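You operate a simulated robot arm through the tools that you are given. There is no shell and no other tool. Be economical: measure what you need, move in short steps, check, and stop when the job is done.

Carry out the task below with a simulated two-armed robot. There is one attempt and no reset: what you move stays moved.

TASK
Set the colour wheel inside the blue dot head to teal.
Fine: Switch it off before you open the cover and leave it off; shut it and lock its turn knob after. Leave the grey slider.

Only the result counts: the job must be done as asked and must still hold three seconds after the hand-in. Knocking over, shifting, dropping, spilling or breaking anything else fails it. A push-on lid holds only when it is set on centred and level and pressed home; a screw cap is set on level and turned clockwise until tight.

THE ROBOT
Two 7-joint arms with fingered hands on one trunk, on a base that drives. Base frame: it is fixed to the floor where the robot stands at the start and does not move with it; the origin is under the middle of the robot, x ahead of it, y to its left, z up. Units: mm, degrees, N and s.
The left shoulder is at the start at [70, 166, 1368], the right one opposite. With the tool pointing down near the work surface each hand reaches from about 100 to 940 mm from the robot's upright axis, wherever it stands, measured 20 degrees to its own side. Places, roughly: blue dot moving head [600, 300, 1100]; colour wheel in blue dot head [600, 300, 1300]; grey slider in blue dot head [600, 300, 1300]; lens cover of blue dot head [600, 300, 1300]; switch on blue dot head [500, 200, 1000]; switch on purple dot head [-100, 8100, 800]; yellow turn knob on blue dot head [500, 200, 1300]; yellow turn knob on purple dot head [-100, 8100, 1100]. Payload 4.1 kg a hand.
Tool frame (each hand has its own): the origin (TCP) lies between the finger pads and is the grasp point; the fingertips stand 32 mm ahead of it; z points along the fingers, y is the line along which they close. Largest opening 108 mm; the body of the gripper starts 38 mm behind the TCP. The gripper is a hand of 4 fingers: y runs from the thumb to the fingers, the wrist lies at [-16, -108, -186] in the tool frame.
Orientation is told as [roll, pitch, yaw] about the base's x, y, z axes, in that order, counted from this pose: with the fingers straight down and the wrist toward the robot, the tool's x, y and z point along [0, 1, 0], [1, 0, 0] and [0, 0, -1] of the base frame.

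THE INTERFACE
- The arms move only by the tool nudge_tool. It takes "left_steps", "right_steps" or both (then of equal length, played together; a hand with none holds still); each is a list of rows, each a list of 2 entries, a list of its own where there are three numbers: the shift along the tool's x, y, z in mm, then the turn, a rotation vector about the tool's x, y, z in degrees. In form: [[[x, y, z], [wx, wy, wz]], ...]. A call has 1 to 20 rows; each row is the pose to reach, as a shift and turn from the pose commanded when the call began, along the tool's axes at that moment. Each row takes 0.2 s and may step no farther than 50 mm and 8.6 degrees from the row before; otherwise, the whole call is refused. A pose out of reach is approached as far as the arm can. The call stops where the force on the tool passes 90 N (or 10 N more than at its start, if that is more) or the arm is blocked; 0.2 s more then pass. In this call time passes only in rows, and 0.2 s behind the last. The reply holds the time, the measured pose of the TCP, the force on the tool along the base axes, the opening and the grip force, in the units named above and with some noise, with the torque about the TCP (base axes, N m) and any sound that the robot's microphone picked up.
- Cameras (640 x 400 px; columns grow to the right, rows downward): "scene" is now at [136.9, 30.6, 1613.4]; the picture's right is [0.32, -0.95, 0.00], its down [-0.39, -0.13, -0.91] and it looks along [0.86, 0.29, -0.41] (base axes); focal length 214 px, centre (320, 200). "left" rides on the left gripper at [-64, -93, -132] in its tool frame; the picture's right is [-0.80, -0.28, 0.53], its down [0.55, -0.71, 0.45] and it looks along [0.25, 0.65, 0.72] (tool axes); focal length 247 px, centre (320, 200). "right" rides on the right gripper at [64, -93, -132] in its tool frame; the picture's right is [-0.80, 0.28, -0.53], its down [-0.55, -0.71, 0.45] and it looks along [-0.25, 0.65, 0.72] (tool axes); focal length 247 px, centre (320, 200). There is no depth. A picture from a camera that has moved, and an enlarged one, comes with that camera's place and axes in the base frame and with its lens.
- get_image(camera): a new picture of that camera. The clock stands still meanwhile.
- raise_lower(by): slides the trunk up (or, below 0, down) by that many mm; the arms and the scene camera ride with it, the base frame stays. It gives what a move gives, with no picture.
- drive_base(legs): drives the robot by 1 to 6 legs, each [ahead, left, turn to the left] in mm, mm and degrees, along the robot's own axes; the way and the turn of a leg run together, so that a leg with both is an arc; at most 1500 mm and 180 degrees a leg. The arms and the cameras ride along, it lands a little off, and it stops where it bumps. It gives what a move gives.
- curl_fingers(index, middle, ring, thumb_bend, hand): sets how far each is bent, from 0 (flat) to 100 (curled in); at 30 the hand is open as for a grip, at 70 the pads meet at the TCP. One left out holds its place. A second passes; each finger stops where it meets its share of the squeeze, and holds until it gets a number again. It is the only way to open and close the hand. It gives what a move gives, with no picture; readings hold the bend of each and the force on the fingers (four entries, about 0 where the hand has none), thumb and palm.
- turn_head(pan, tilt): turns the head with the scene camera to pan (to the left, within 86 degrees either way) and tilt (down, from -29 to 69), counted from straight ahead of the robot. It gives what a move gives.
- close_up(camera, box): a new picture of the part [left, top, right, bottom] of that camera's present view, enlarged. The clock stands still meanwhile.
- finish_job(): hands the job in; it is judged then, once.

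Go step by step. Nothing tells you exact positions but the pictures and the camera data: compare them with the known pose of the tool, close in by small moves and look again before you grip or let go. The budget is 120 turns and 92 pictures, counting those below and the enlarged ones. Unless the task says otherwise, let go and move clear before handing in, and close with one line.

The tools are called after "Emit:" as name(argument=value, ...) on one line, values as JSON. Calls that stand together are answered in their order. nudge_tool: Moves the arms, as the interface text tells. Its arguments: {"type":"object","properties":{"left_steps":{"type":"array"},"right_steps":{"type":"array"}},"required":[]} The other tools are called the same way: raise_lower (by) slides the trunk up or down; curl_fingers (index, middle, ring, thumb_bend, hand) moves the fingers one by one; drive_base (legs) drives the base; turn_head (pan, tilt) turns the head that bears the scene camera; get_image (camera) takes a picture; close_up (camera, box) takes an enlarged picture of a part of a camera's view; finish_job () hands the job in.

At the start:

```text
clock: 0.0
left_tcp_pos: [476.5, 475.4, 1563.1]
left_orientation: [0.0, 0.1, 0.0]
left_contact_force: [-0.3, -0.9, 0.7]
left_moment: [0.02, 0.0, 0.0]
left_opening: 107.6
left_finger_force: 0.0
left_shape: jaw
left_bend: [30.0, 30.0, 30.0, 30.0]
left_finger forces: [0.0, 0.1, 0.0, 0.0, 0.1, 0.0]
right_tcp_pos: [619.0, -2.9, 1673.2]
right_orientation: [0.1, 0.0, -0.1]
right_contact_force: [-0.4, -0.4, -0.1]
right_moment: [-0.01, 0.0, 0.02]
right_opening: 108.0
right_finger_force: 0.0
right_shape: jaw
right_bend: [30.0, 30.0, 30.0, 30.0]
right_finger forces: [0.0, 0.0, 0.0, 0.0, 0.0, 0.0]
trunk travel left (down, up): [-875.0, 65.0]
robot x, y, heading: [0.8, 0.1, -0.1]
head pan, tilt: [18.7, 24.0]
```

scene: 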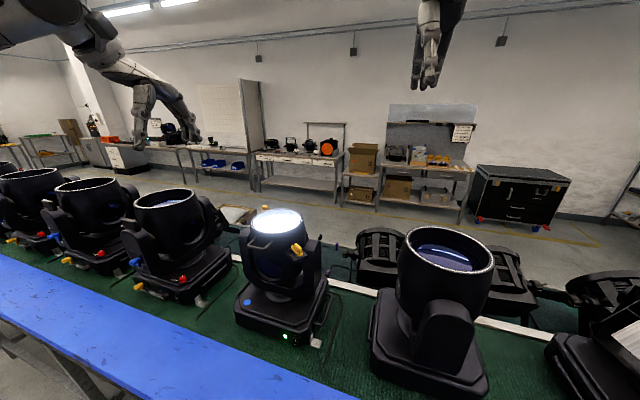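
right: 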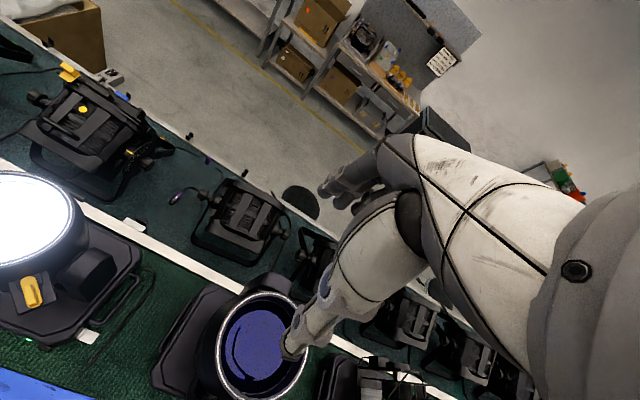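
left: 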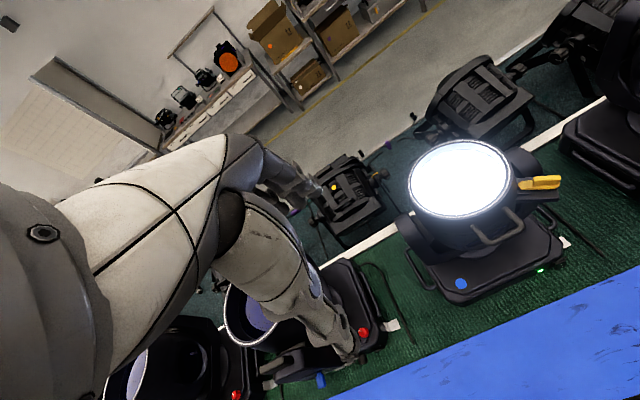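

The blue dot head is the lit one in the middle, with a yellow knob on its rim and a green-lit switch at its base. I'll look closer.

Emit:
close_up(camera="scene", box=[220, 195, 350, 360])

Emit:
close_up(camera="left", box=[390, 130, 600, 310])

Emit:
close_up(camera="scene", box=[265, 310, 335, 360])

```text
2.42 times, centred on (285, 278) of scene
camera zoom: at [136.9, 30.6, 1613.4], right [0.32, -0.95, 0.0], down [-0.39, -0.13, -0.91], along [0.86, 0.29, -0.41], focal length 520 px, centre (405, 12)
```

zoom: 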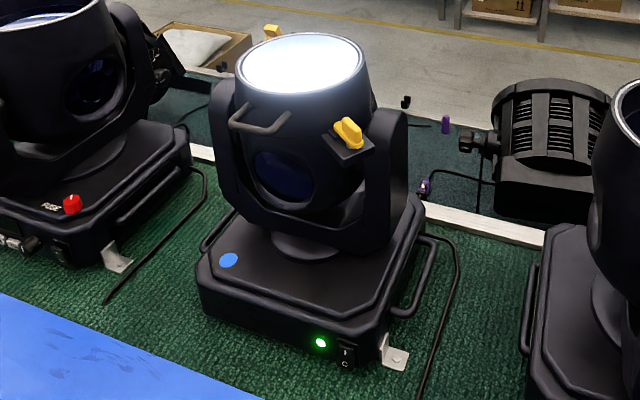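

```text
2.22 times, centred on (495, 220) of left
camera zoom: at [383.9, 413.1, 1693.7], right [-0.28, -0.8, -0.53], down [-0.71, 0.55, -0.45], along [0.65, 0.25, -0.72], focal length 549 px, centre (-69, 156)
```

zoom: 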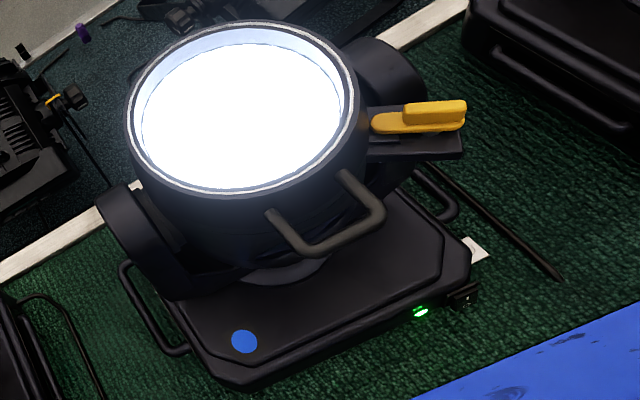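

```text
8.00 times, centred on (300, 335) of scene
camera zoom: at [136.9, 30.6, 1613.4], right [0.32, -0.95, 0.0], down [-0.39, -0.13, -0.91], along [0.86, 0.29, -0.41], focal length 1716 px, centre (480, -880)
```

zoom: 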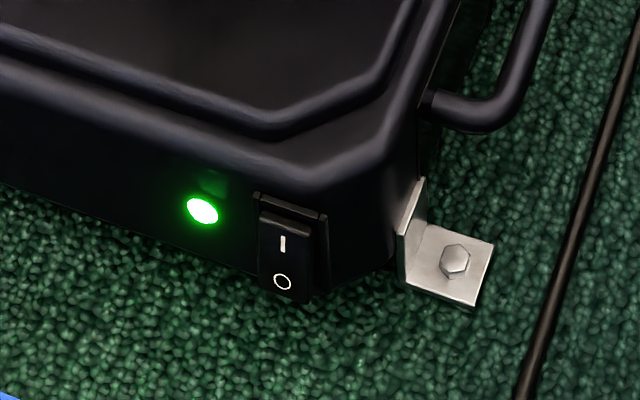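

Emit:
close_up(camera="scene", box=[256, 200, 320, 270])

Emit:
close_up(camera="left", box=[470, 160, 570, 250])

Emit:
curl_fingers(hand="right", index=30, middle=95, ring=95, thumb_bend=70)

Emit:
get_image(camera="right")

```text
5.71 times, centred on (288, 235) of scene
camera zoom: at [136.9, 30.6, 1613.4], right [0.32, -0.95, 0.0], down [-0.39, -0.13, -0.91], along [0.86, 0.29, -0.41], focal length 1226 px, centre (503, 0)
```

zoom: 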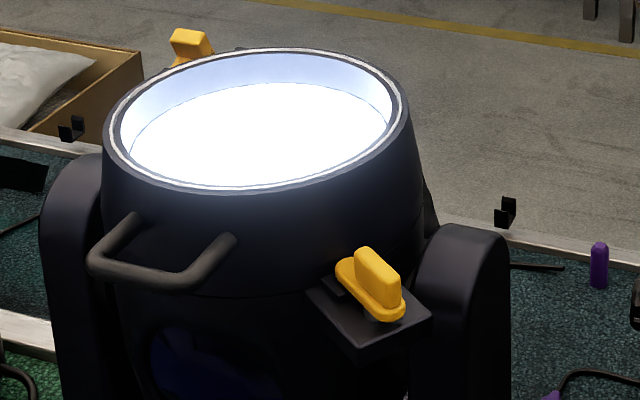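

```text
4.44 times, centred on (520, 205) of left
camera zoom: at [383.9, 413.1, 1693.7], right [-0.28, -0.8, -0.53], down [-0.71, 0.55, -0.45], along [0.65, 0.25, -0.72], focal length 1098 px, centre (-569, 178)
```

zoom: 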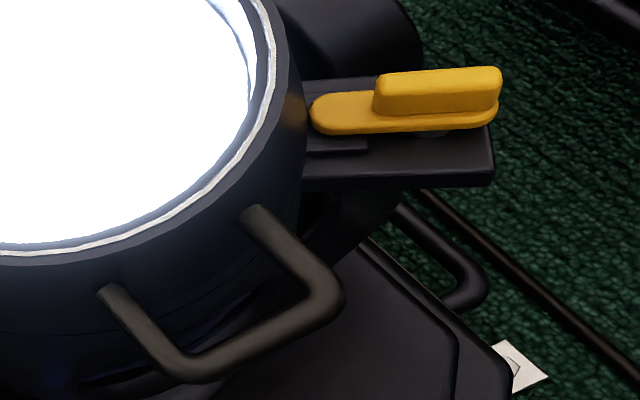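

```text
clock: 1.0
left_tcp_pos: [477.4, 475.8, 1563.1]
left_orientation: [-0.1, 0.0, 0.0]
left_contact_force: [-0.2, -0.3, 0.3]
left_moment: [0.01, 0.0, 0.03]
left_opening: 107.6
left_finger_force: 0.0
left_shape: jaw
left_bend: [30.0, 30.0, 30.0, 30.0]
left_finger forces: [0.0, 0.0, 0.1, 0.0, 0.0, 0.0]
right_tcp_pos: [619.0, -1.9, 1672.5]
right_orientation: [0.1, 0.0, 0.0]
right_contact_force: [-0.5, -0.3, -0.2]
right_moment: [0.01, -0.04, 0.0]
right_opening: 56.9
right_finger_force: 0.0
right_shape: fingers
right_bend: [30.0, 81.0, 95.0, 70.0]
right_finger forces: [0.1, 0.1, 0.0, 0.0, 0.1, 0.0]
trunk travel left (down, up): [-875.0, 65.0]
robot x, y, heading: [-2.1, 0.5, -0.1]
head pan, tilt: [18.7, 24.0]
```

```text
83 pictures are left
camera right: at [527.3, 60.7, 1803.4], right [0.28, -0.8, 0.53], down [-0.71, -0.55, -0.45], along [0.65, -0.25, -0.72], focal length 247 px, centre (320, 200)
```

right: 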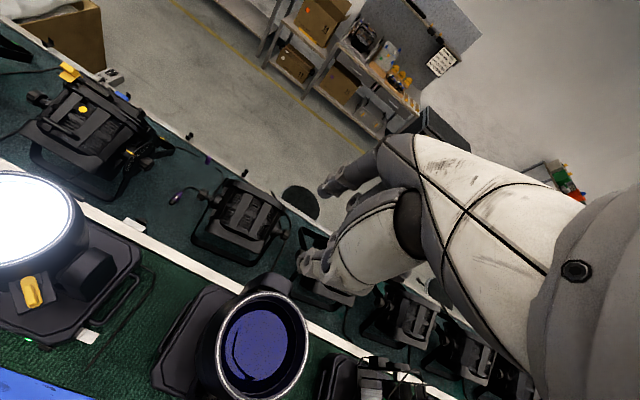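

Emit:
close_up(camera="right", box=[270, 120, 470, 320])

Emit:
close_up(camera="scene", box=[390, 0, 480, 100])

```text
2.00 times, centred on (370, 220) of right
camera zoom: at [527.3, 60.7, 1803.4], right [0.28, -0.8, 0.53], down [-0.71, -0.55, -0.45], along [0.65, -0.25, -0.72], focal length 494 px, centre (220, 160)
```

zoom: 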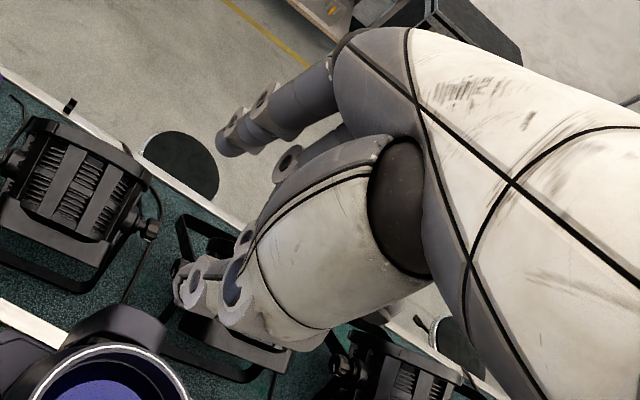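

```text
4.00 times, centred on (435, 50) of scene
camera zoom: at [136.9, 30.6, 1613.4], right [0.32, -0.95, 0.0], down [-0.39, -0.13, -0.91], along [0.86, 0.29, -0.41], focal length 858 px, centre (-140, 800)
```

zoom: 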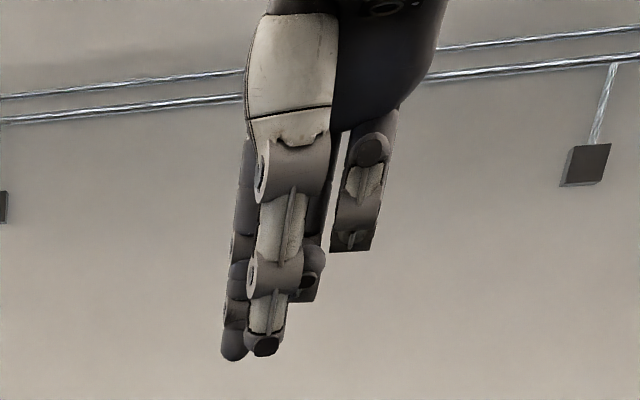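

The rocker switch sits on the front face of the base at about [487, 223, 985], with its O half at the bottom. I'll bring the right hand in with the index finger extended, turned so the fingers point forward and 30° down.

Emit:
curl_fingers(hand="right", index=30, middle=100, ring=100, thumb_bend=100)

Emit:
nudge_tool(right_steps=[[[23, -40, 0], [-3.6, -3.6, -6.2]], [[47, -80, 0], [-7.2, -7.2, -12.4]], [[71, -120, 0], [-10.8, -10.8, -18.6]], [[94, -160, 0], [-14.4, -14.4, -24.8]], [[118, -200, 0], [-18, -18, -31]], [[141, -240, 0], [-21.6, -21.6, -37.2]], [[165, -279, 0], [-25.2, -25.2, -43.4]], [[165, -279, 47], [-28.8, -28.8, -49.6]], [[165, -279, 95], [-32.4, -32.4, -55.8]], [[165, -279, 143], [-36, -36, -62]], [[165, -279, 190], [-39.6, -39.6, -68.2]], [[165, -279, 238], [-43.2, -43.2, -74.4]], [[165, -279, 286], [-46.8, -46.8, -80.8]], [[165, -279, 334], [-46.8, -46.8, -80.8]], [[165, -279, 381], [-46.8, -46.8, -80.8]], [[165, -279, 429], [-46.8, -46.8, -80.8]], [[165, -279, 477], [-46.8, -46.8, -80.8]], [[165, -279, 524], [-46.8, -46.8, -80.8]]])

Emit:
turn_head(pan=18.7, tilt=45)

Emit:
get_image(camera="scene")

Emit:
get_image(camera="right")

```text
clock: 2.0
left_tcp_pos: [476.4, 475.7, 1563.3]
left_orientation: [0.0, 0.1, 0.0]
left_contact_force: [-0.3, 0.7, -0.7]
left_moment: [0.0, -0.04, -0.01]
left_opening: 107.4
left_finger_force: 0.0
left_shape: jaw
left_bend: [30.0, 30.0, 30.0, 30.0]
left_finger forces: [0.0, 0.0, 0.0, 0.0, 0.0, 0.0]
right_tcp_pos: [620.2, -2.1, 1672.7]
right_orientation: [0.0, -0.1, 0.1]
right_contact_force: [0.3, 0.1, 0.0]
right_moment: [-0.05, -0.01, 0.0]
right_opening: 28.7
right_finger_force: 0.1
right_shape: fingers
right_bend: [29.0, 100.0, 100.0, 97.0]
right_finger forces: [0.0, 0.0, 0.0, 0.1, 0.0, 0.0]
trunk travel left (down, up): [-875.0, 65.0]
robot x, y, heading: [1.6, 0.4, 0.3]
head pan, tilt: [18.7, 24.0]
```

```text
clock: 5.5
left_tcp_pos: [445.8, 489.0, 1566.3]
left_orientation: [-0.2, -1.0, 0.8]
left_contact_force: [-0.8, -1.9, 1.0]
left_moment: [0.07, -0.04, 0.01]
left_opening: 107.7
left_finger_force: 0.0
left_shape: jaw
left_bend: [30.0, 30.0, 30.0, 30.0]
left_finger forces: [0.0, 0.0, 0.0, 0.0, 0.0, 0.0]
right_tcp_pos: [322.2, 191.6, 1293.2]
right_orientation: [-73.1, -0.1, 94.1]
right_contact_force: [-1.1, -0.2, -0.1]
right_moment: [0.03, -0.03, 0.03]
right_opening: 29.1
right_finger_force: 0.1
right_shape: fingers
right_bend: [29.0, 100.0, 100.0, 97.0]
right_finger forces: [0.0, 0.1, 0.0, 0.0, 0.0, 0.0]
right hand out of reach, approached as far as the arm can: row 13, 14
trunk travel left (down, up): [-875.0, 65.0]
robot x, y, heading: [6.8, 2.0, 1.0]
head pan, tilt: [18.7, 24.0]
stopped in row 17 (right hand): the arm was blocked; the commanded pose is now the measured one
```

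```text
clock: 6.3
left_tcp_pos: [450.4, 481.5, 1574.9]
left_orientation: [0.1, -1.1, 0.8]
left_contact_force: [0.2, 0.6, -0.7]
left_moment: [-0.01, 0.01, -0.02]
left_opening: 108.0
left_finger_force: 0.3
left_shape: jaw
left_bend: [30.0, 30.0, 30.0, 30.0]
left_finger forces: [0.0, 0.1, 0.1, 0.0, 0.0, 0.0]
right_tcp_pos: [328.6, 182.7, 1298.9]
right_orientation: [-73.5, -0.2, 93.9]
right_contact_force: [1.9, 0.4, 0.2]
right_moment: [0.01, 0.05, 0.02]
right_opening: 29.0
right_finger_force: 0.1
right_shape: fingers
right_bend: [29.0, 100.0, 100.0, 97.0]
right_finger forces: [0.1, 0.0, 0.0, 0.0, 0.0, 0.0]
trunk travel left (down, up): [-875.0, 65.0]
robot x, y, heading: [10.4, 3.1, 1.0]
head pan, tilt: [18.7, 45.0]
```

```text
80 pictures are left
camera scene: at [106.3, 27.7, 1585.5], right [0.33, -0.94, 0.0], down [-0.65, -0.23, -0.72], along [0.68, 0.24, -0.69], focal length 214 px, centre (320, 200)
```

scene: 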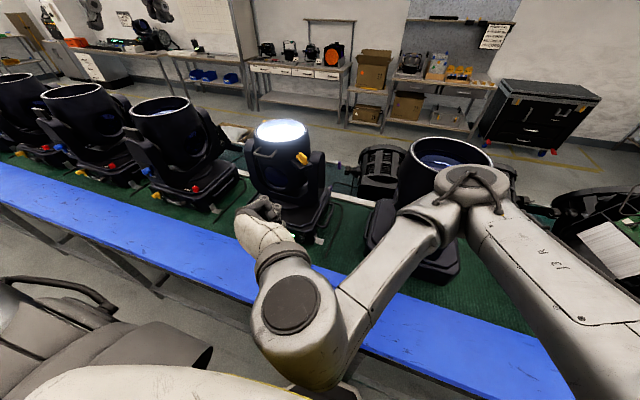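

```text
79 pictures are left
camera right: at [191.8, 79.5, 1274.1], right [-0.3, 0.26, 0.92], down [0.63, -0.67, 0.4], along [0.71, 0.7, 0.04], focal length 247 px, centre (320, 200)
```

right: 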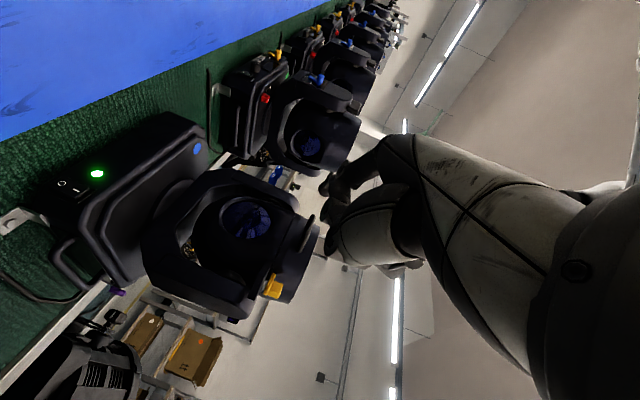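

The arm folded against the body when the hand came in so close, so there isn't enough room here. I'll drive the base back to give the arm working space.

Emit:
drive_base(legs=[[-220, 0, -1]])

Emit:
nudge_tool(right_steps=[[[0, 0, 40], [0, 0, 0]], [[0, 0, 80], [0, 4.5, 0]], [[20, 0, 120], [0, 9, 0]], [[40, 0, 160], [0, 13.5, 0]], [[70, 0, 180], [0, 13.5, 0]], [[110, 0, 190], [0, 13.5, 0]]])

Emit:
get_image(camera="scene")

```text
clock: 8.0
left_tcp_pos: [267.7, 474.9, 1561.3]
left_orientation: [0.1, 0.2, -0.4]
left_contact_force: [1.2, -0.4, 0.3]
left_moment: [-0.01, 0.03, 0.0]
left_opening: 107.9
left_finger_force: 0.1
left_shape: jaw
left_bend: [30.0, 30.0, 30.0, 30.0]
left_finger forces: [0.0, 0.1, 0.0, 0.0, 0.0, 0.1]
right_tcp_pos: [133.6, 179.0, 1288.3]
right_orientation: [-71.8, -0.4, 92.7]
right_contact_force: [0.0, -0.1, -0.1]
right_moment: [0.0, 0.02, 0.03]
right_opening: 28.9
right_finger_force: 0.0
right_shape: fingers
right_bend: [29.0, 100.0, 100.0, 97.0]
right_finger forces: [0.1, 0.0, 0.0, 0.1, 0.1, 0.0]
trunk travel left (down, up): [-875.0, 65.0]
robot x, y, heading: [-212.2, -4.3, -0.3]
head pan, tilt: [18.7, 45.0]
```

```text
clock: 9.4
left_tcp_pos: [262.6, 473.5, 1563.2]
left_orientation: [0.1, 0.0, -0.3]
left_contact_force: [-0.8, -0.5, -0.1]
left_moment: [-0.03, -0.02, 0.0]
left_opening: 107.7
left_finger_force: 0.2
left_shape: jaw
left_bend: [30.0, 30.0, 30.0, 30.0]
left_finger forces: [0.1, 0.0, 0.1, 0.0, 0.1, 0.0]
right_tcp_pos: [276.3, 185.3, 1127.5]
right_orientation: [-58.7, -0.3, 92.9]
right_contact_force: [0.4, -0.1, 0.3]
right_moment: [-0.02, 0.03, 0.03]
right_opening: 28.8
right_finger_force: 0.1
right_shape: fingers
right_bend: [29.0, 100.0, 100.0, 97.0]
right_finger forces: [0.0, 0.0, 0.0, 0.0, 0.1, 0.0]
trunk travel left (down, up): [-875.0, 65.0]
robot x, y, heading: [-216.6, -1.3, -0.5]
head pan, tilt: [18.7, 45.0]
```

```text
78 pictures are left
camera scene: at [-90.4, 26.2, 1581.6], right [0.32, -0.95, 0.0], down [-0.67, -0.22, -0.71], along [0.67, 0.22, -0.71], focal length 214 px, centre (320, 200)
```

scene: 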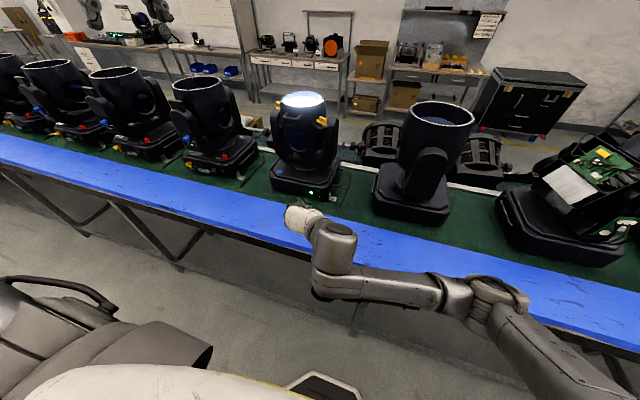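

Emit:
nudge_tool(right_steps=[[[6, -7, 47], [0, 0, 0]], [[12, -14, 94], [0, 0, 0]], [[18, -21, 141], [0, 0, 0]], [[20, -24, 165], [0, 0, 0]]])

Emit:
get_image(camera="scene")

Emit:
get_image(camera="right")

Emit:
close_up(camera="scene", box=[260, 160, 360, 240])

```text
clock: 10.4
left_tcp_pos: [263.7, 473.4, 1562.3]
left_orientation: [0.0, 0.1, -0.2]
left_contact_force: [-0.3, 0.6, -0.5]
left_moment: [0.0, 0.02, 0.01]
left_opening: 108.0
left_finger_force: 0.0
left_shape: jaw
left_bend: [30.0, 30.0, 30.0, 30.0]
left_finger forces: [0.0, 0.1, 0.1, 0.0, 0.0, 0.0]
right_tcp_pos: [409.2, 167.9, 1022.7]
right_orientation: [-58.6, -0.3, 93.0]
right_contact_force: [1.0, 0.2, 0.1]
right_moment: [-0.02, -0.01, 0.03]
right_opening: 29.0
right_finger_force: 0.2
right_shape: fingers
right_bend: [29.0, 100.0, 100.0, 97.0]
right_finger forces: [0.1, 0.1, 0.0, 0.1, 0.0, 0.1]
trunk travel left (down, up): [-875.0, 65.0]
robot x, y, heading: [-216.6, -2.0, -0.3]
head pan, tilt: [18.7, 45.0]
```

```text
77 pictures are left
camera scene: at [-87.9, 26.3, 1581.2], right [0.32, -0.95, 0.0], down [-0.67, -0.22, -0.71], along [0.67, 0.22, -0.71], focal length 214 px, centre (320, 200)
```

scene: 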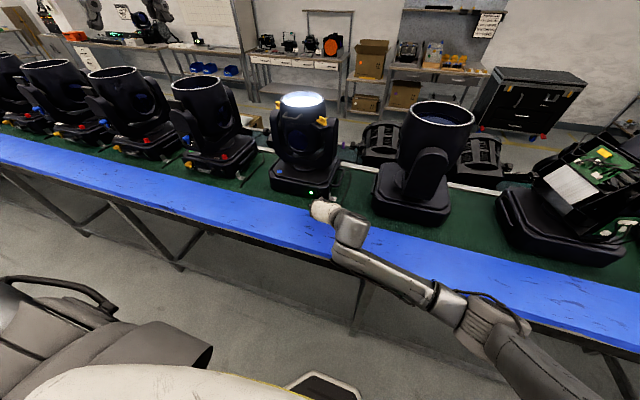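

```text
76 pictures are left
camera right: at [268.9, 66.6, 1036.1], right [-0.05, 0.28, 0.96], down [0.7, -0.67, 0.23], along [0.71, 0.69, -0.16], focal length 247 px, centre (320, 200)
```

right: 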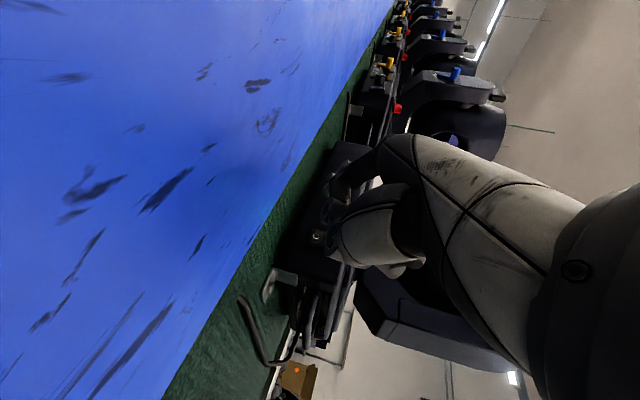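

```text
5.00 times, centred on (310, 200) of scene
camera zoom: at [-87.9, 26.3, 1581.2], right [0.32, -0.95, 0.0], down [-0.67, -0.22, -0.71], along [0.67, 0.22, -0.71], focal length 1072 px, centre (370, 200)
```

zoom: 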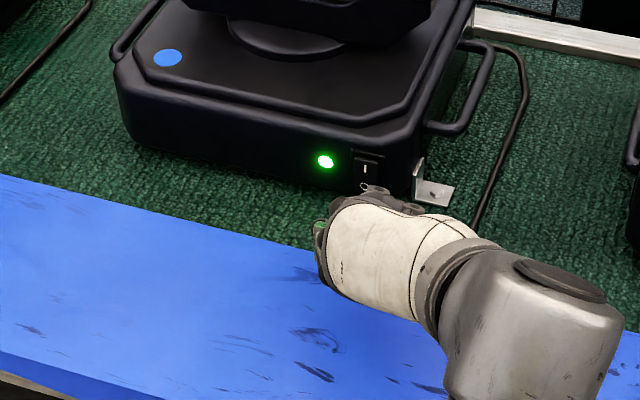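

Emit:
close_up(camera="scene", box=[300, 180, 350, 220])

Emit:
close_up(camera="right", box=[260, 120, 440, 320])

```text
10.00 times, centred on (325, 200) of scene
camera zoom: at [-87.9, 26.3, 1581.2], right [0.32, -0.95, 0.0], down [-0.67, -0.22, -0.71], along [0.67, 0.22, -0.71], focal length 2145 px, centre (270, 200)
```

zoom: 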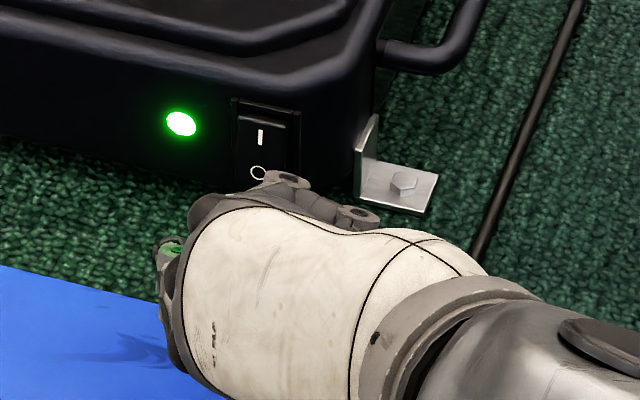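

```text
2.00 times, centred on (350, 220) of right
camera zoom: at [268.9, 66.6, 1036.1], right [-0.05, 0.28, 0.96], down [0.7, -0.67, 0.23], along [0.71, 0.69, -0.16], focal length 494 px, centre (260, 160)
```

zoom: 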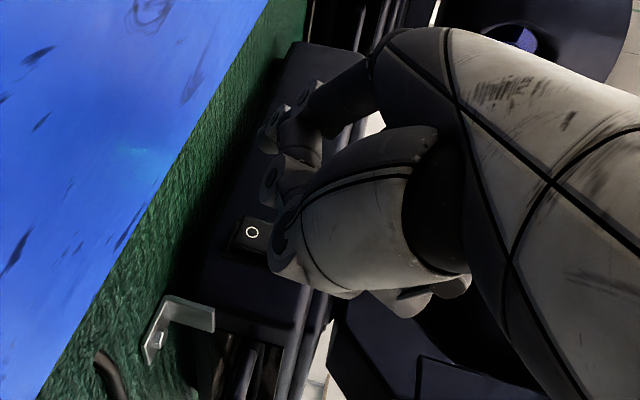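

Emit:
nudge_tool(right_steps=[[[-9, -9, 35], [0, 0, 0]]])

Emit:
close_up(camera="scene", box=[300, 180, 350, 220])

Emit:
close_up(camera="right", box=[260, 120, 440, 320])

```text
clock: 10.8
left_tcp_pos: [265.3, 473.1, 1562.9]
left_orientation: [0.0, 0.2, -0.3]
left_contact_force: [0.5, 0.2, 0.4]
left_moment: [-0.01, 0.01, -0.01]
left_opening: 108.0
left_finger_force: 0.0
left_shape: jaw
left_bend: [30.0, 30.0, 30.0, 30.0]
left_finger forces: [0.0, 0.0, 0.0, 0.1, 0.0, 0.0]
right_tcp_pos: [444.3, 159.7, 1010.5]
right_orientation: [-58.6, -0.3, 92.8]
right_contact_force: [0.3, 0.5, -0.5]
right_moment: [0.01, 0.01, -0.01]
right_opening: 28.8
right_finger_force: 0.1
right_shape: fingers
right_bend: [29.0, 100.0, 100.0, 97.0]
right_finger forces: [0.0, 0.0, 0.0, 0.0, 0.0, 0.0]
trunk travel left (down, up): [-875.0, 65.0]
robot x, y, heading: [-216.2, 3.3, -0.2]
head pan, tilt: [18.7, 45.0]
```

```text
10.00 times, centred on (325, 200) of scene
camera zoom: at [-87.2, 26.4, 1581.2], right [0.32, -0.95, 0.0], down [-0.67, -0.22, -0.71], along [0.67, 0.22, -0.71], focal length 2145 px, centre (270, 200)
```

zoom: 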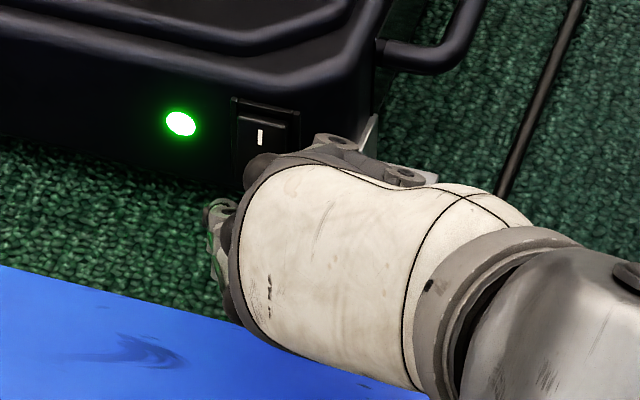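

```text
2.00 times, centred on (350, 220) of right
camera zoom: at [303.9, 59.6, 1024.7], right [-0.05, 0.28, 0.96], down [0.7, -0.67, 0.23], along [0.71, 0.69, -0.16], focal length 494 px, centre (260, 160)
```

zoom: 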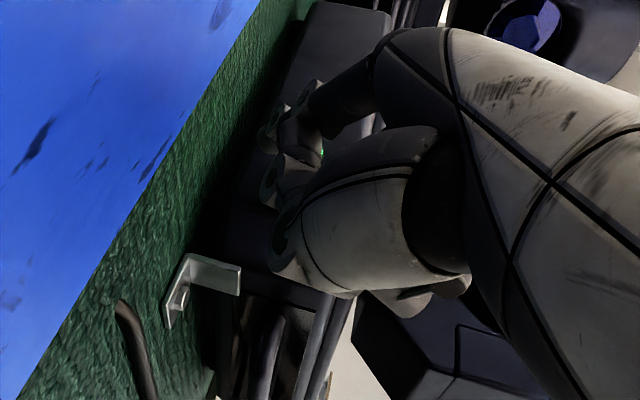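

Emit:
nudge_tool(right_steps=[[[-5, -5.5, 8.5], [0, 0, 0]], [[-7.8, -5.8, 12.8], [0, 0, 0]], [[-10.4, -6, 17], [0, 0, 0]], [[-13, -6.3, 21.4], [0, 0, 0]]])

Emit:
close_up(camera="scene", box=[300, 180, 350, 220])

Emit:
close_up(camera="right", box=[260, 120, 440, 320])

```text
clock: 11.8
left_tcp_pos: [260.8, 472.0, 1565.3]
left_orientation: [0.1, 0.0, -0.3]
left_contact_force: [-0.8, 1.1, 0.3]
left_moment: [-0.03, -0.01, 0.01]
left_opening: 107.8
left_finger_force: 0.1
left_shape: jaw
left_bend: [30.0, 30.0, 30.0, 30.0]
left_finger forces: [0.1, 0.0, 0.0, 0.0, 0.0, 0.0]
right_tcp_pos: [464.6, 156.1, 1013.2]
right_orientation: [-58.7, -0.4, 93.0]
right_contact_force: [-16.3, -5.2, 0.8]
right_moment: [-0.01, 0.31, 0.98]
right_opening: 29.3
right_finger_force: 7.6
right_shape: fingers
right_bend: [28.0, 100.0, 100.0, 98.0]
right_finger forces: [15.1, 0.1, 0.0, 0.0, 0.1, 0.0]
trunk travel left (down, up): [-875.0, 65.0]
robot x, y, heading: [-218.6, 0.2, -0.7]
head pan, tilt: [18.7, 45.0]
```

```text
10.00 times, centred on (325, 200) of scene
camera zoom: at [-93.1, 25.0, 1581.7], right [0.32, -0.95, 0.0], down [-0.67, -0.22, -0.71], along [0.67, 0.22, -0.71], focal length 2145 px, centre (270, 200)
```

zoom: 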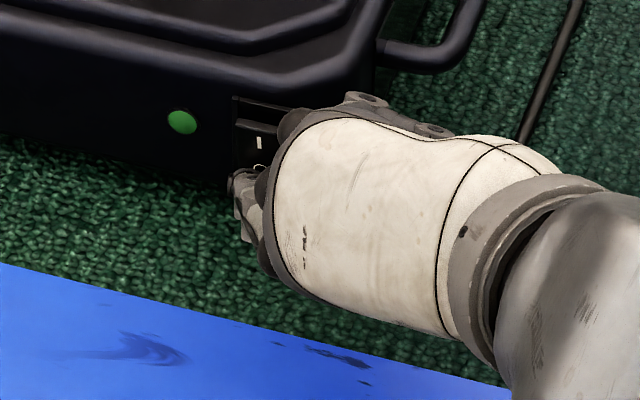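

```text
2.00 times, centred on (350, 220) of right
camera zoom: at [325.0, 54.5, 1026.9], right [-0.05, 0.27, 0.96], down [0.7, -0.67, 0.23], along [0.71, 0.69, -0.16], focal length 494 px, centre (260, 160)
```

zoom: 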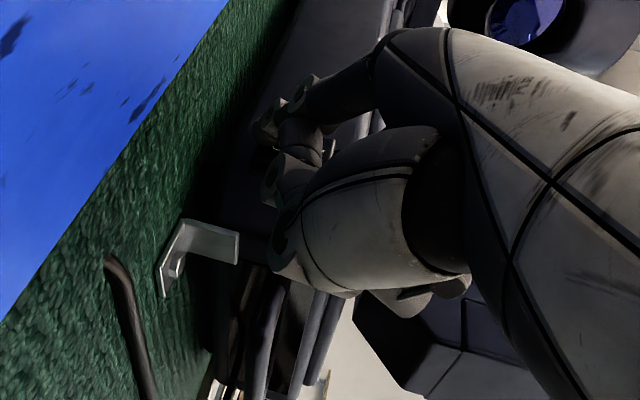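

The LED has gone dark, so the head is switched off. I'll withdraw and check the lens and the knob.

Emit:
nudge_tool(right_steps=[[[20, 2, -34], [0, 0, 0]], [[42, 4, -68], [0, 0, 0]], [[50, 4, -110], [0, 0, 0]], [[30, -20, -150], [0, 0, 0]], [[0, -50, -170], [0, 0, 0]]])

Emit:
turn_head(pan=22, tilt=35)

Emit:
get_image(camera="scene")

Emit:
close_up(camera="scene", box=[250, 120, 370, 220])

Emit:
get_image(camera="left")

```text
refused: row 4 steps farther than a row can; nothing moved
```

```text
clock: 12.6
left_tcp_pos: [260.1, 471.9, 1564.7]
left_orientation: [0.1, -0.1, -0.3]
left_contact_force: [-0.4, 0.9, 0.5]
left_moment: [-0.02, 0.01, 0.01]
left_opening: 107.9
left_finger_force: 0.1
left_shape: jaw
left_bend: [30.0, 30.0, 30.0, 30.0]
left_finger forces: [0.1, 0.0, 0.0, 0.0, 0.0, 0.0]
right_tcp_pos: [465.8, 156.0, 1013.7]
right_orientation: [-58.7, -0.4, 92.9]
right_contact_force: [-18.1, -6.2, 1.7]
right_moment: [0.02, 0.39, 1.03]
right_opening: 29.6
right_finger_force: 8.4
right_shape: fingers
right_bend: [28.0, 100.0, 100.0, 98.0]
right_finger forces: [17.1, 0.0, 0.0, 0.0, 0.0, 0.0]
trunk travel left (down, up): [-875.0, 65.0]
robot x, y, heading: [-216.9, -2.0, -0.3]
head pan, tilt: [22.0, 35.0]
```

```text
68 pictures are left
camera scene: at [-88.3, 31.9, 1596.5], right [0.37, -0.93, 0.0], down [-0.53, -0.21, -0.82], along [0.76, 0.3, -0.57], focal length 214 px, centre (320, 200)
```

scene: 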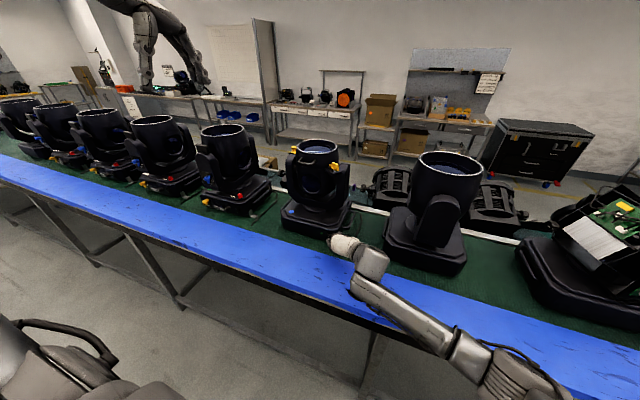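

```text
4.00 times, centred on (310, 170) of scene
camera zoom: at [-88.3, 31.9, 1596.5], right [0.37, -0.93, 0.0], down [-0.53, -0.21, -0.82], along [0.76, 0.3, -0.57], focal length 858 px, centre (360, 320)
```

zoom: 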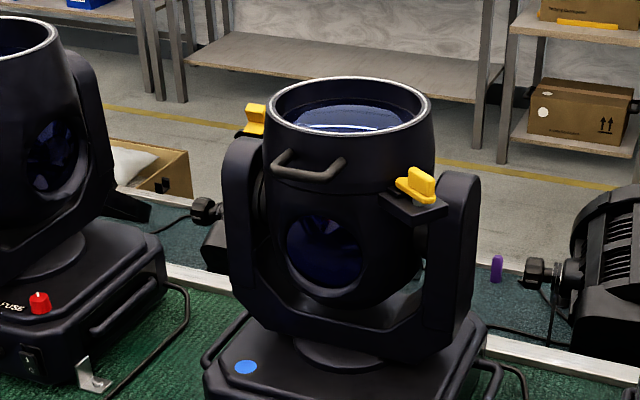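

```text
66 pictures are left
camera left: at [166.7, 409.6, 1694.8], right [-0.29, -0.8, -0.53], down [-0.7, 0.55, -0.45], along [0.65, 0.25, -0.72], focal length 247 px, centre (320, 200)
```

left: 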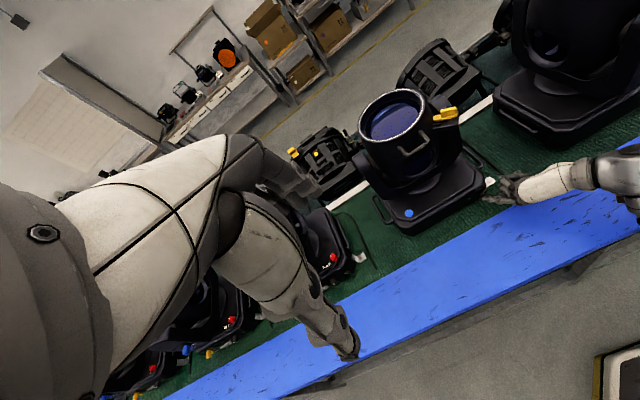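

The light is off. I'll withdraw the hand, raise it and turn it to point down so I can see the knob closely.

Emit:
nudge_tool(right_steps=[[[20, 2, -32], [0, 0, 0]], [[39, 3, -64], [0, 0, 0]], [[58, 5, -96], [0, 0, 0]], [[78, 7, -128], [0, 0, 0]], [[37, 0, -153], [0, 7.3, 0]], [[-4, -10, -178], [0, 14.6, 0]], [[-44, -20, -202], [0, 22, 0]], [[-85, -20, -227], [0, 29.3, 0]], [[-126, -20, -252], [0, 36.6, 0]], [[-166, -20, -277], [0, 44, 0]], [[-207, -20, -301], [0, 51.3, 0]], [[-247, -20, -326], [0, 58.7, 0]]])

Emit:
nudge_tool(right_steps=[[[0, 0, 0], [0, 0, 8]], [[0, 0, 0], [0, 0, 16]], [[0, 0, 0], [0, 0, 24]], [[0, 0, 0], [0, 0, 32]], [[0, 0, 0], [0, 0, 40]], [[0, 0, 0], [0, 0, 48]], [[0, 0, 0], [0, 0, 56]], [[0, 0, 0], [0, 0, 64]], [[0, 0, 0], [0, 0, 72]], [[0, 0, 0], [0, 0, 80]], [[0, 0, 0], [0, 0, 88]], [[0, 0, 0], [0, 0, 93]]])

Emit:
get_image(camera="right")

```text
clock: 15.2
left_tcp_pos: [264.0, 473.0, 1562.6]
left_orientation: [0.0, 0.0, -0.4]
left_contact_force: [0.9, 0.5, -0.2]
left_moment: [0.0, 0.0, 0.01]
left_opening: 107.9
left_finger_force: 0.0
left_shape: jaw
left_bend: [30.0, 30.0, 30.0, 30.0]
left_finger forces: [0.0, 0.1, 0.1, 0.0, 0.0, 0.0]
right_tcp_pos: [319.1, 126.9, 1394.6]
right_orientation: [0.2, -0.3, 92.9]
right_contact_force: [-0.2, 0.2, 0.1]
right_moment: [-0.02, 0.0, -0.03]
right_opening: 29.4
right_finger_force: 0.0
right_shape: fingers
right_bend: [29.0, 100.0, 100.0, 98.0]
right_finger forces: [0.0, 0.0, 0.1, 0.0, 0.1, 0.1]
trunk travel left (down, up): [-875.0, 65.0]
robot x, y, heading: [-216.5, 2.1, -0.2]
head pan, tilt: [22.0, 35.0]
```

```text
clock: 17.8
left_tcp_pos: [263.0, 473.3, 1563.0]
left_orientation: [0.0, 0.1, -0.3]
left_contact_force: [-0.1, -0.3, 0.4]
left_moment: [0.0, 0.04, 0.01]
left_opening: 107.8
left_finger_force: 0.1
left_shape: jaw
left_bend: [30.0, 30.0, 30.0, 30.0]
left_finger forces: [0.0, 0.1, 0.0, 0.0, 0.0, 0.1]
right_tcp_pos: [319.5, 127.2, 1393.3]
right_orientation: [0.3, 0.1, -0.3]
right_contact_force: [-0.3, -0.3, 1.1]
right_moment: [-0.03, 0.01, -0.01]
right_opening: 29.4
right_finger_force: 0.2
right_shape: fingers
right_bend: [29.0, 100.0, 100.0, 98.0]
right_finger forces: [0.0, 0.0, 0.0, 0.0, 0.0, 0.1]
trunk travel left (down, up): [-875.0, 65.0]
robot x, y, heading: [-214.8, -2.1, -0.4]
head pan, tilt: [22.0, 35.0]
```

```text
65 pictures are left
camera right: at [228.5, 190.0, 1525.3], right [0.28, -0.8, 0.53], down [-0.71, -0.54, -0.45], along [0.65, -0.25, -0.72], focal length 247 px, centre (320, 200)
```

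right: 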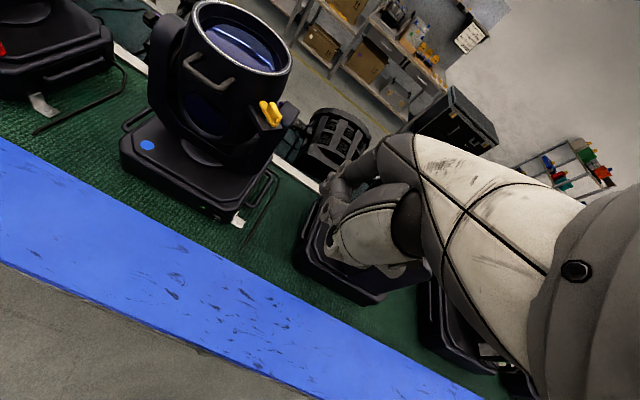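

Emit:
close_up(camera="right", box=[230, 80, 310, 145])

Emit:
close_up(camera="right", box=[150, 0, 310, 140])

```text
6.15 times, centred on (270, 112) of right
camera zoom: at [228.5, 190.0, 1525.3], right [0.28, -0.8, 0.53], down [-0.71, -0.54, -0.45], along [0.65, -0.25, -0.72], focal length 1520 px, centre (628, 738)
```

zoom: 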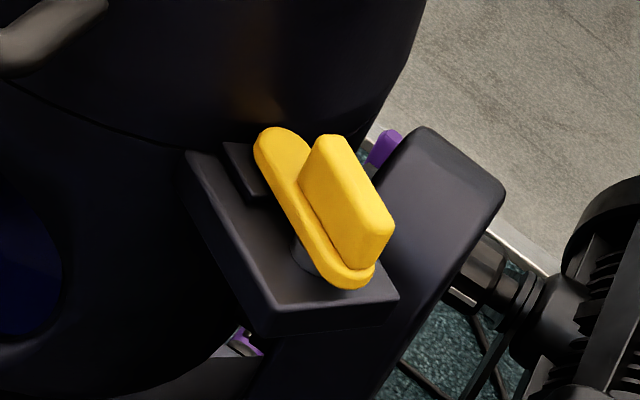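

```text
2.86 times, centred on (230, 70) of right
camera zoom: at [228.5, 190.0, 1525.3], right [0.28, -0.8, 0.53], down [-0.71, -0.54, -0.45], along [0.65, -0.25, -0.72], focal length 706 px, centre (577, 571)
```

zoom: 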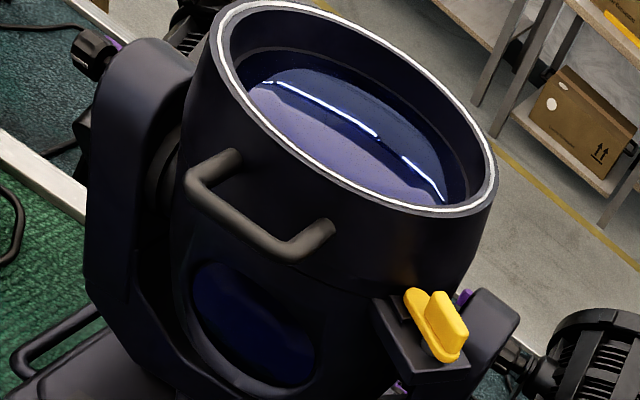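

Next I'll bring the right hand above the knob, lined up with the wing and with index, middle and thumb half open.

Emit:
curl_fingers(hand="right", index=50, middle=50, ring=100, thumb_bend=50)

Emit:
nudge_tool(right_steps=[[[17, 37, 0], [0, 0, 5.5]], [[33, 74, 0], [0, 0, 11]], [[50, 112, 0], [0, 0, 16.5]], [[66, 149, 0], [0, 0, 22]], [[82, 186, 0], [0, 0, 27.5]], [[99, 223, 10], [0, 0, 33]], [[99, 223, 33], [0, 0, 33]]])

Emit:
close_up(camera="scene", box=[280, 90, 380, 180])

Emit:
get_image(camera="right")

Emit:
close_up(camera="left", box=[330, 60, 490, 200])

```text
clock: 18.8
left_tcp_pos: [264.1, 472.6, 1562.2]
left_orientation: [0.0, 0.1, -0.3]
left_contact_force: [0.3, 0.1, -0.6]
left_moment: [0.01, 0.0, -0.05]
left_opening: 107.5
left_finger_force: 0.0
left_shape: jaw
left_bend: [30.0, 30.0, 30.0, 30.0]
left_finger forces: [0.0, 0.0, 0.0, 0.0, 0.0, 0.0]
right_tcp_pos: [321.3, 125.8, 1393.5]
right_orientation: [0.2, 0.1, -0.1]
right_contact_force: [-0.4, -0.1, -0.2]
right_moment: [0.02, 0.0, 0.0]
right_opening: 55.3
right_finger_force: 0.1
right_shape: fingers
right_bend: [50.0, 50.0, 100.0, 50.0]
right_finger forces: [0.0, 0.1, 0.0, 0.0, 0.0, 0.0]
trunk travel left (down, up): [-875.0, 65.0]
robot x, y, heading: [-212.3, 1.4, -0.2]
head pan, tilt: [22.0, 35.0]
```

```text
clock: 20.4
left_tcp_pos: [267.2, 470.9, 1561.7]
left_orientation: [0.1, 0.2, -0.3]
left_contact_force: [-0.1, -0.3, -0.2]
left_moment: [-0.02, 0.05, -0.02]
left_opening: 108.0
left_finger_force: 0.0
left_shape: jaw
left_bend: [30.0, 30.0, 30.0, 30.0]
left_finger forces: [0.0, 0.1, 0.1, 0.0, 0.0, 0.0]
right_tcp_pos: [508.8, 187.5, 1364.3]
right_orientation: [0.3, 0.2, -33.3]
right_contact_force: [-0.2, -0.1, -0.6]
right_moment: [-0.02, 0.03, 0.0]
right_opening: 55.6
right_finger_force: 0.1
right_shape: fingers
right_bend: [50.0, 50.0, 100.0, 50.0]
right_finger forces: [0.1, 0.0, 0.1, 0.0, 0.0, 0.0]
right hand out of reach, approached as far as the arm can: row 5, 6, 7
trunk travel left (down, up): [-875.0, 65.0]
robot x, y, heading: [-216.1, -2.4, -0.9]
head pan, tilt: [22.0, 35.0]
```

```text
4.44 times, centred on (330, 135) of scene
camera zoom: at [-81.8, 31.4, 1596.0], right [0.37, -0.93, 0.0], down [-0.53, -0.21, -0.82], along [0.76, 0.3, -0.57], focal length 953 px, centre (276, 489)
```

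zoom: 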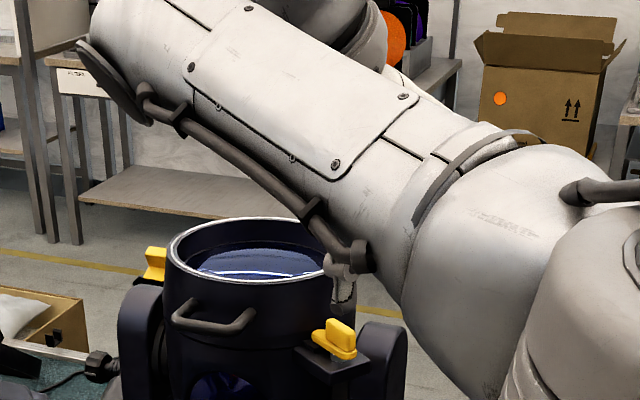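

```text
61 pictures are left
camera right: at [468.1, 290.0, 1496.4], right [-0.2, -0.83, 0.53], down [-0.89, -0.07, -0.45], along [0.41, -0.56, -0.72], focal length 247 px, centre (320, 200)
```

right: 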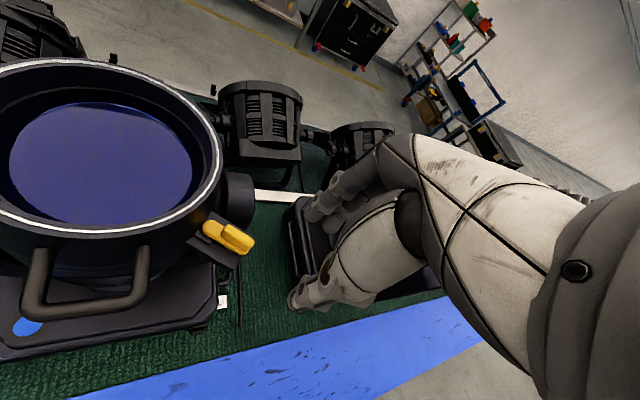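

```text
2.86 times, centred on (410, 130) of left
camera zoom: at [173.8, 408.8, 1693.2], right [-0.29, -0.8, -0.53], down [-0.7, 0.55, -0.45], along [0.65, 0.25, -0.72], focal length 706 px, centre (63, 400)
```

zoom: 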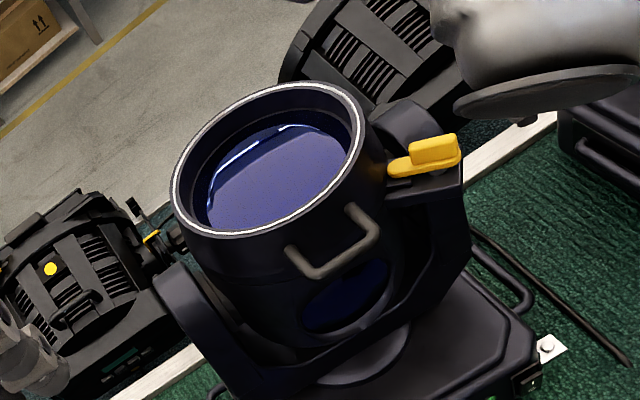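

The knob is out of reach at this yaw. I'll lift the hand and move the base closer and to the left.

Emit:
nudge_tool(right_steps=[[[0, -20, -40], [0, 0, 0]], [[0, -40, -80], [0, 0, 0]]])

Emit:
drive_base(legs=[[100, 120, 0.9]])

```text
clock: 21.2
left_tcp_pos: [262.7, 478.1, 1562.6]
left_orientation: [-0.2, 0.1, -0.3]
left_contact_force: [0.0, 1.0, -0.4]
left_moment: [0.0, -0.04, -0.02]
left_opening: 107.6
left_finger_force: 0.1
left_shape: jaw
left_bend: [30.0, 30.0, 30.0, 30.0]
left_finger forces: [0.0, 0.0, 0.0, 0.1, 0.1, 0.1]
right_tcp_pos: [475.4, 189.8, 1415.4]
right_orientation: [-1.5, 2.1, -34.5]
right_contact_force: [-0.4, 0.3, -0.2]
right_moment: [-0.02, 0.0, 0.02]
right_opening: 55.9
right_finger_force: 0.1
right_shape: fingers
right_bend: [50.0, 50.0, 100.0, 50.0]
right_finger forces: [0.1, 0.0, 0.1, 0.0, 0.1, 0.1]
right hand out of reach, approached as far as the arm can: row 2
trunk travel left (down, up): [-875.0, 65.0]
robot x, y, heading: [-214.7, 0.1, -0.1]
head pan, tilt: [22.0, 35.0]
stopped in row 2 (right hand): the arm was blocked; the commanded pose is now the measured one
```

```text
clock: 22.6
left_tcp_pos: [355.4, 597.7, 1564.1]
left_orientation: [0.1, -0.1, 0.5]
left_contact_force: [-0.7, -0.8, 0.4]
left_moment: [0.0, -0.04, 0.01]
left_opening: 107.7
left_finger_force: 0.0
left_shape: jaw
left_bend: [30.0, 30.0, 30.0, 30.0]
left_finger forces: [0.0, 0.0, 0.0, 0.1, 0.0, 0.1]
right_tcp_pos: [571.3, 316.2, 1416.8]
right_orientation: [-1.3, 2.1, -33.6]
right_contact_force: [0.0, -0.8, 0.2]
right_moment: [0.01, 0.01, 0.02]
right_opening: 55.6
right_finger_force: 0.0
right_shape: fingers
right_bend: [50.0, 50.0, 100.0, 50.0]
right_finger forces: [0.1, 0.0, 0.1, 0.0, 0.1, 0.0]
trunk travel left (down, up): [-875.0, 65.0]
robot x, y, heading: [-117.1, 123.8, 0.5]
head pan, tilt: [22.0, 35.0]
```

Emit:
nudge_tool(right_steps=[[[-45, 13, 0], [-1, 2.2, 0]], [[-90, 26, 0], [-1, 2.2, 0]], [[-90, 26, 45], [-1, 2.2, 0]]])

Emit:
get_image(camera="right")

Emit:
get_image(camera="scene")

```text
clock: 23.4
left_tcp_pos: [359.0, 604.1, 1560.9]
left_orientation: [-0.2, 0.2, 0.6]
left_contact_force: [0.4, 1.1, 0.3]
left_moment: [-0.07, 0.03, -0.01]
left_opening: 107.6
left_finger_force: 0.1
left_shape: jaw
left_bend: [30.0, 30.0, 30.0, 30.0]
left_finger forces: [0.0, 0.0, 0.0, 0.1, 0.1, 0.0]
right_tcp_pos: [546.4, 232.3, 1370.2]
right_orientation: [0.8, 1.1, -33.6]
right_contact_force: [0.1, 0.7, -1.0]
right_moment: [-0.06, 0.02, 0.01]
right_opening: 55.4
right_finger_force: 0.1
right_shape: fingers
right_bend: [50.0, 50.0, 100.0, 50.0]
right_finger forces: [0.0, 0.0, 0.0, 0.0, 0.0, 0.0]
trunk travel left (down, up): [-875.0, 65.0]
robot x, y, heading: [-113.1, 119.7, 0.6]
head pan, tilt: [22.0, 35.0]
```

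```text
59 pictures are left
camera right: at [506.6, 332.3, 1504.2], right [-0.2, -0.83, 0.52], down [-0.9, -0.06, -0.44], along [0.4, -0.55, -0.73], focal length 247 px, centre (320, 200)
```

right: 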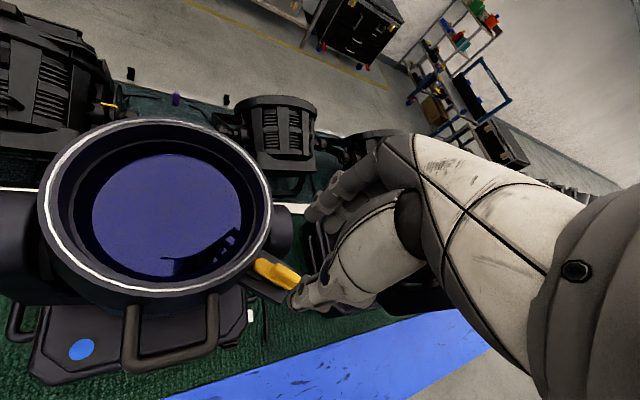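

```text
58 pictures are left
camera scene: at [17.4, 159.3, 1595.9], right [0.38, -0.92, 0.0], down [-0.53, -0.22, -0.82], along [0.76, 0.31, -0.58], focal length 214 px, centre (320, 200)
```

scene: 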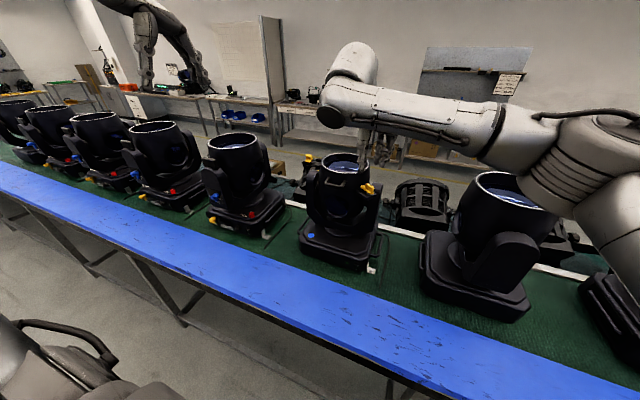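

Emit:
close_up(camera="right", box=[220, 170, 380, 330])

Emit:
close_up(camera="scene", box=[320, 130, 400, 210])

```text
2.50 times, centred on (300, 250) of right
camera zoom: at [506.6, 332.3, 1504.2], right [-0.2, -0.83, 0.52], down [-0.9, -0.06, -0.44], along [0.4, -0.55, -0.73], focal length 617 px, centre (370, 75)
```

zoom: 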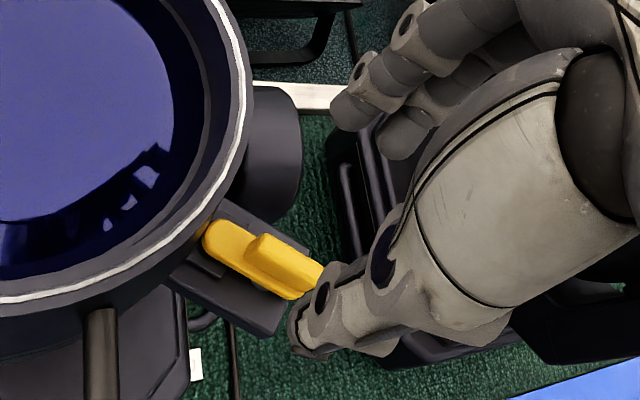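

```text
5.00 times, centred on (360, 170) of scene
camera zoom: at [17.4, 159.3, 1595.9], right [0.38, -0.92, 0.0], down [-0.53, -0.22, -0.82], along [0.76, 0.31, -0.58], focal length 1072 px, centre (120, 350)
```

zoom: 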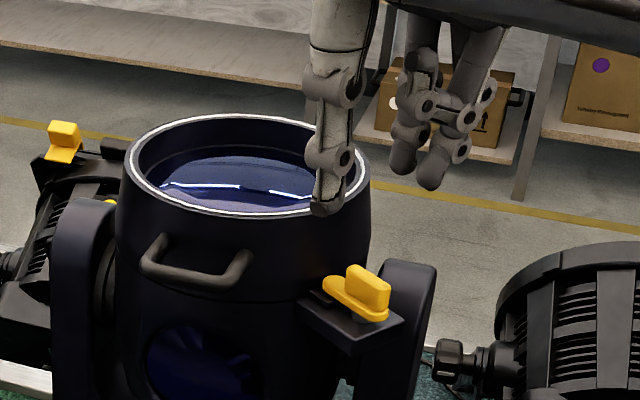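

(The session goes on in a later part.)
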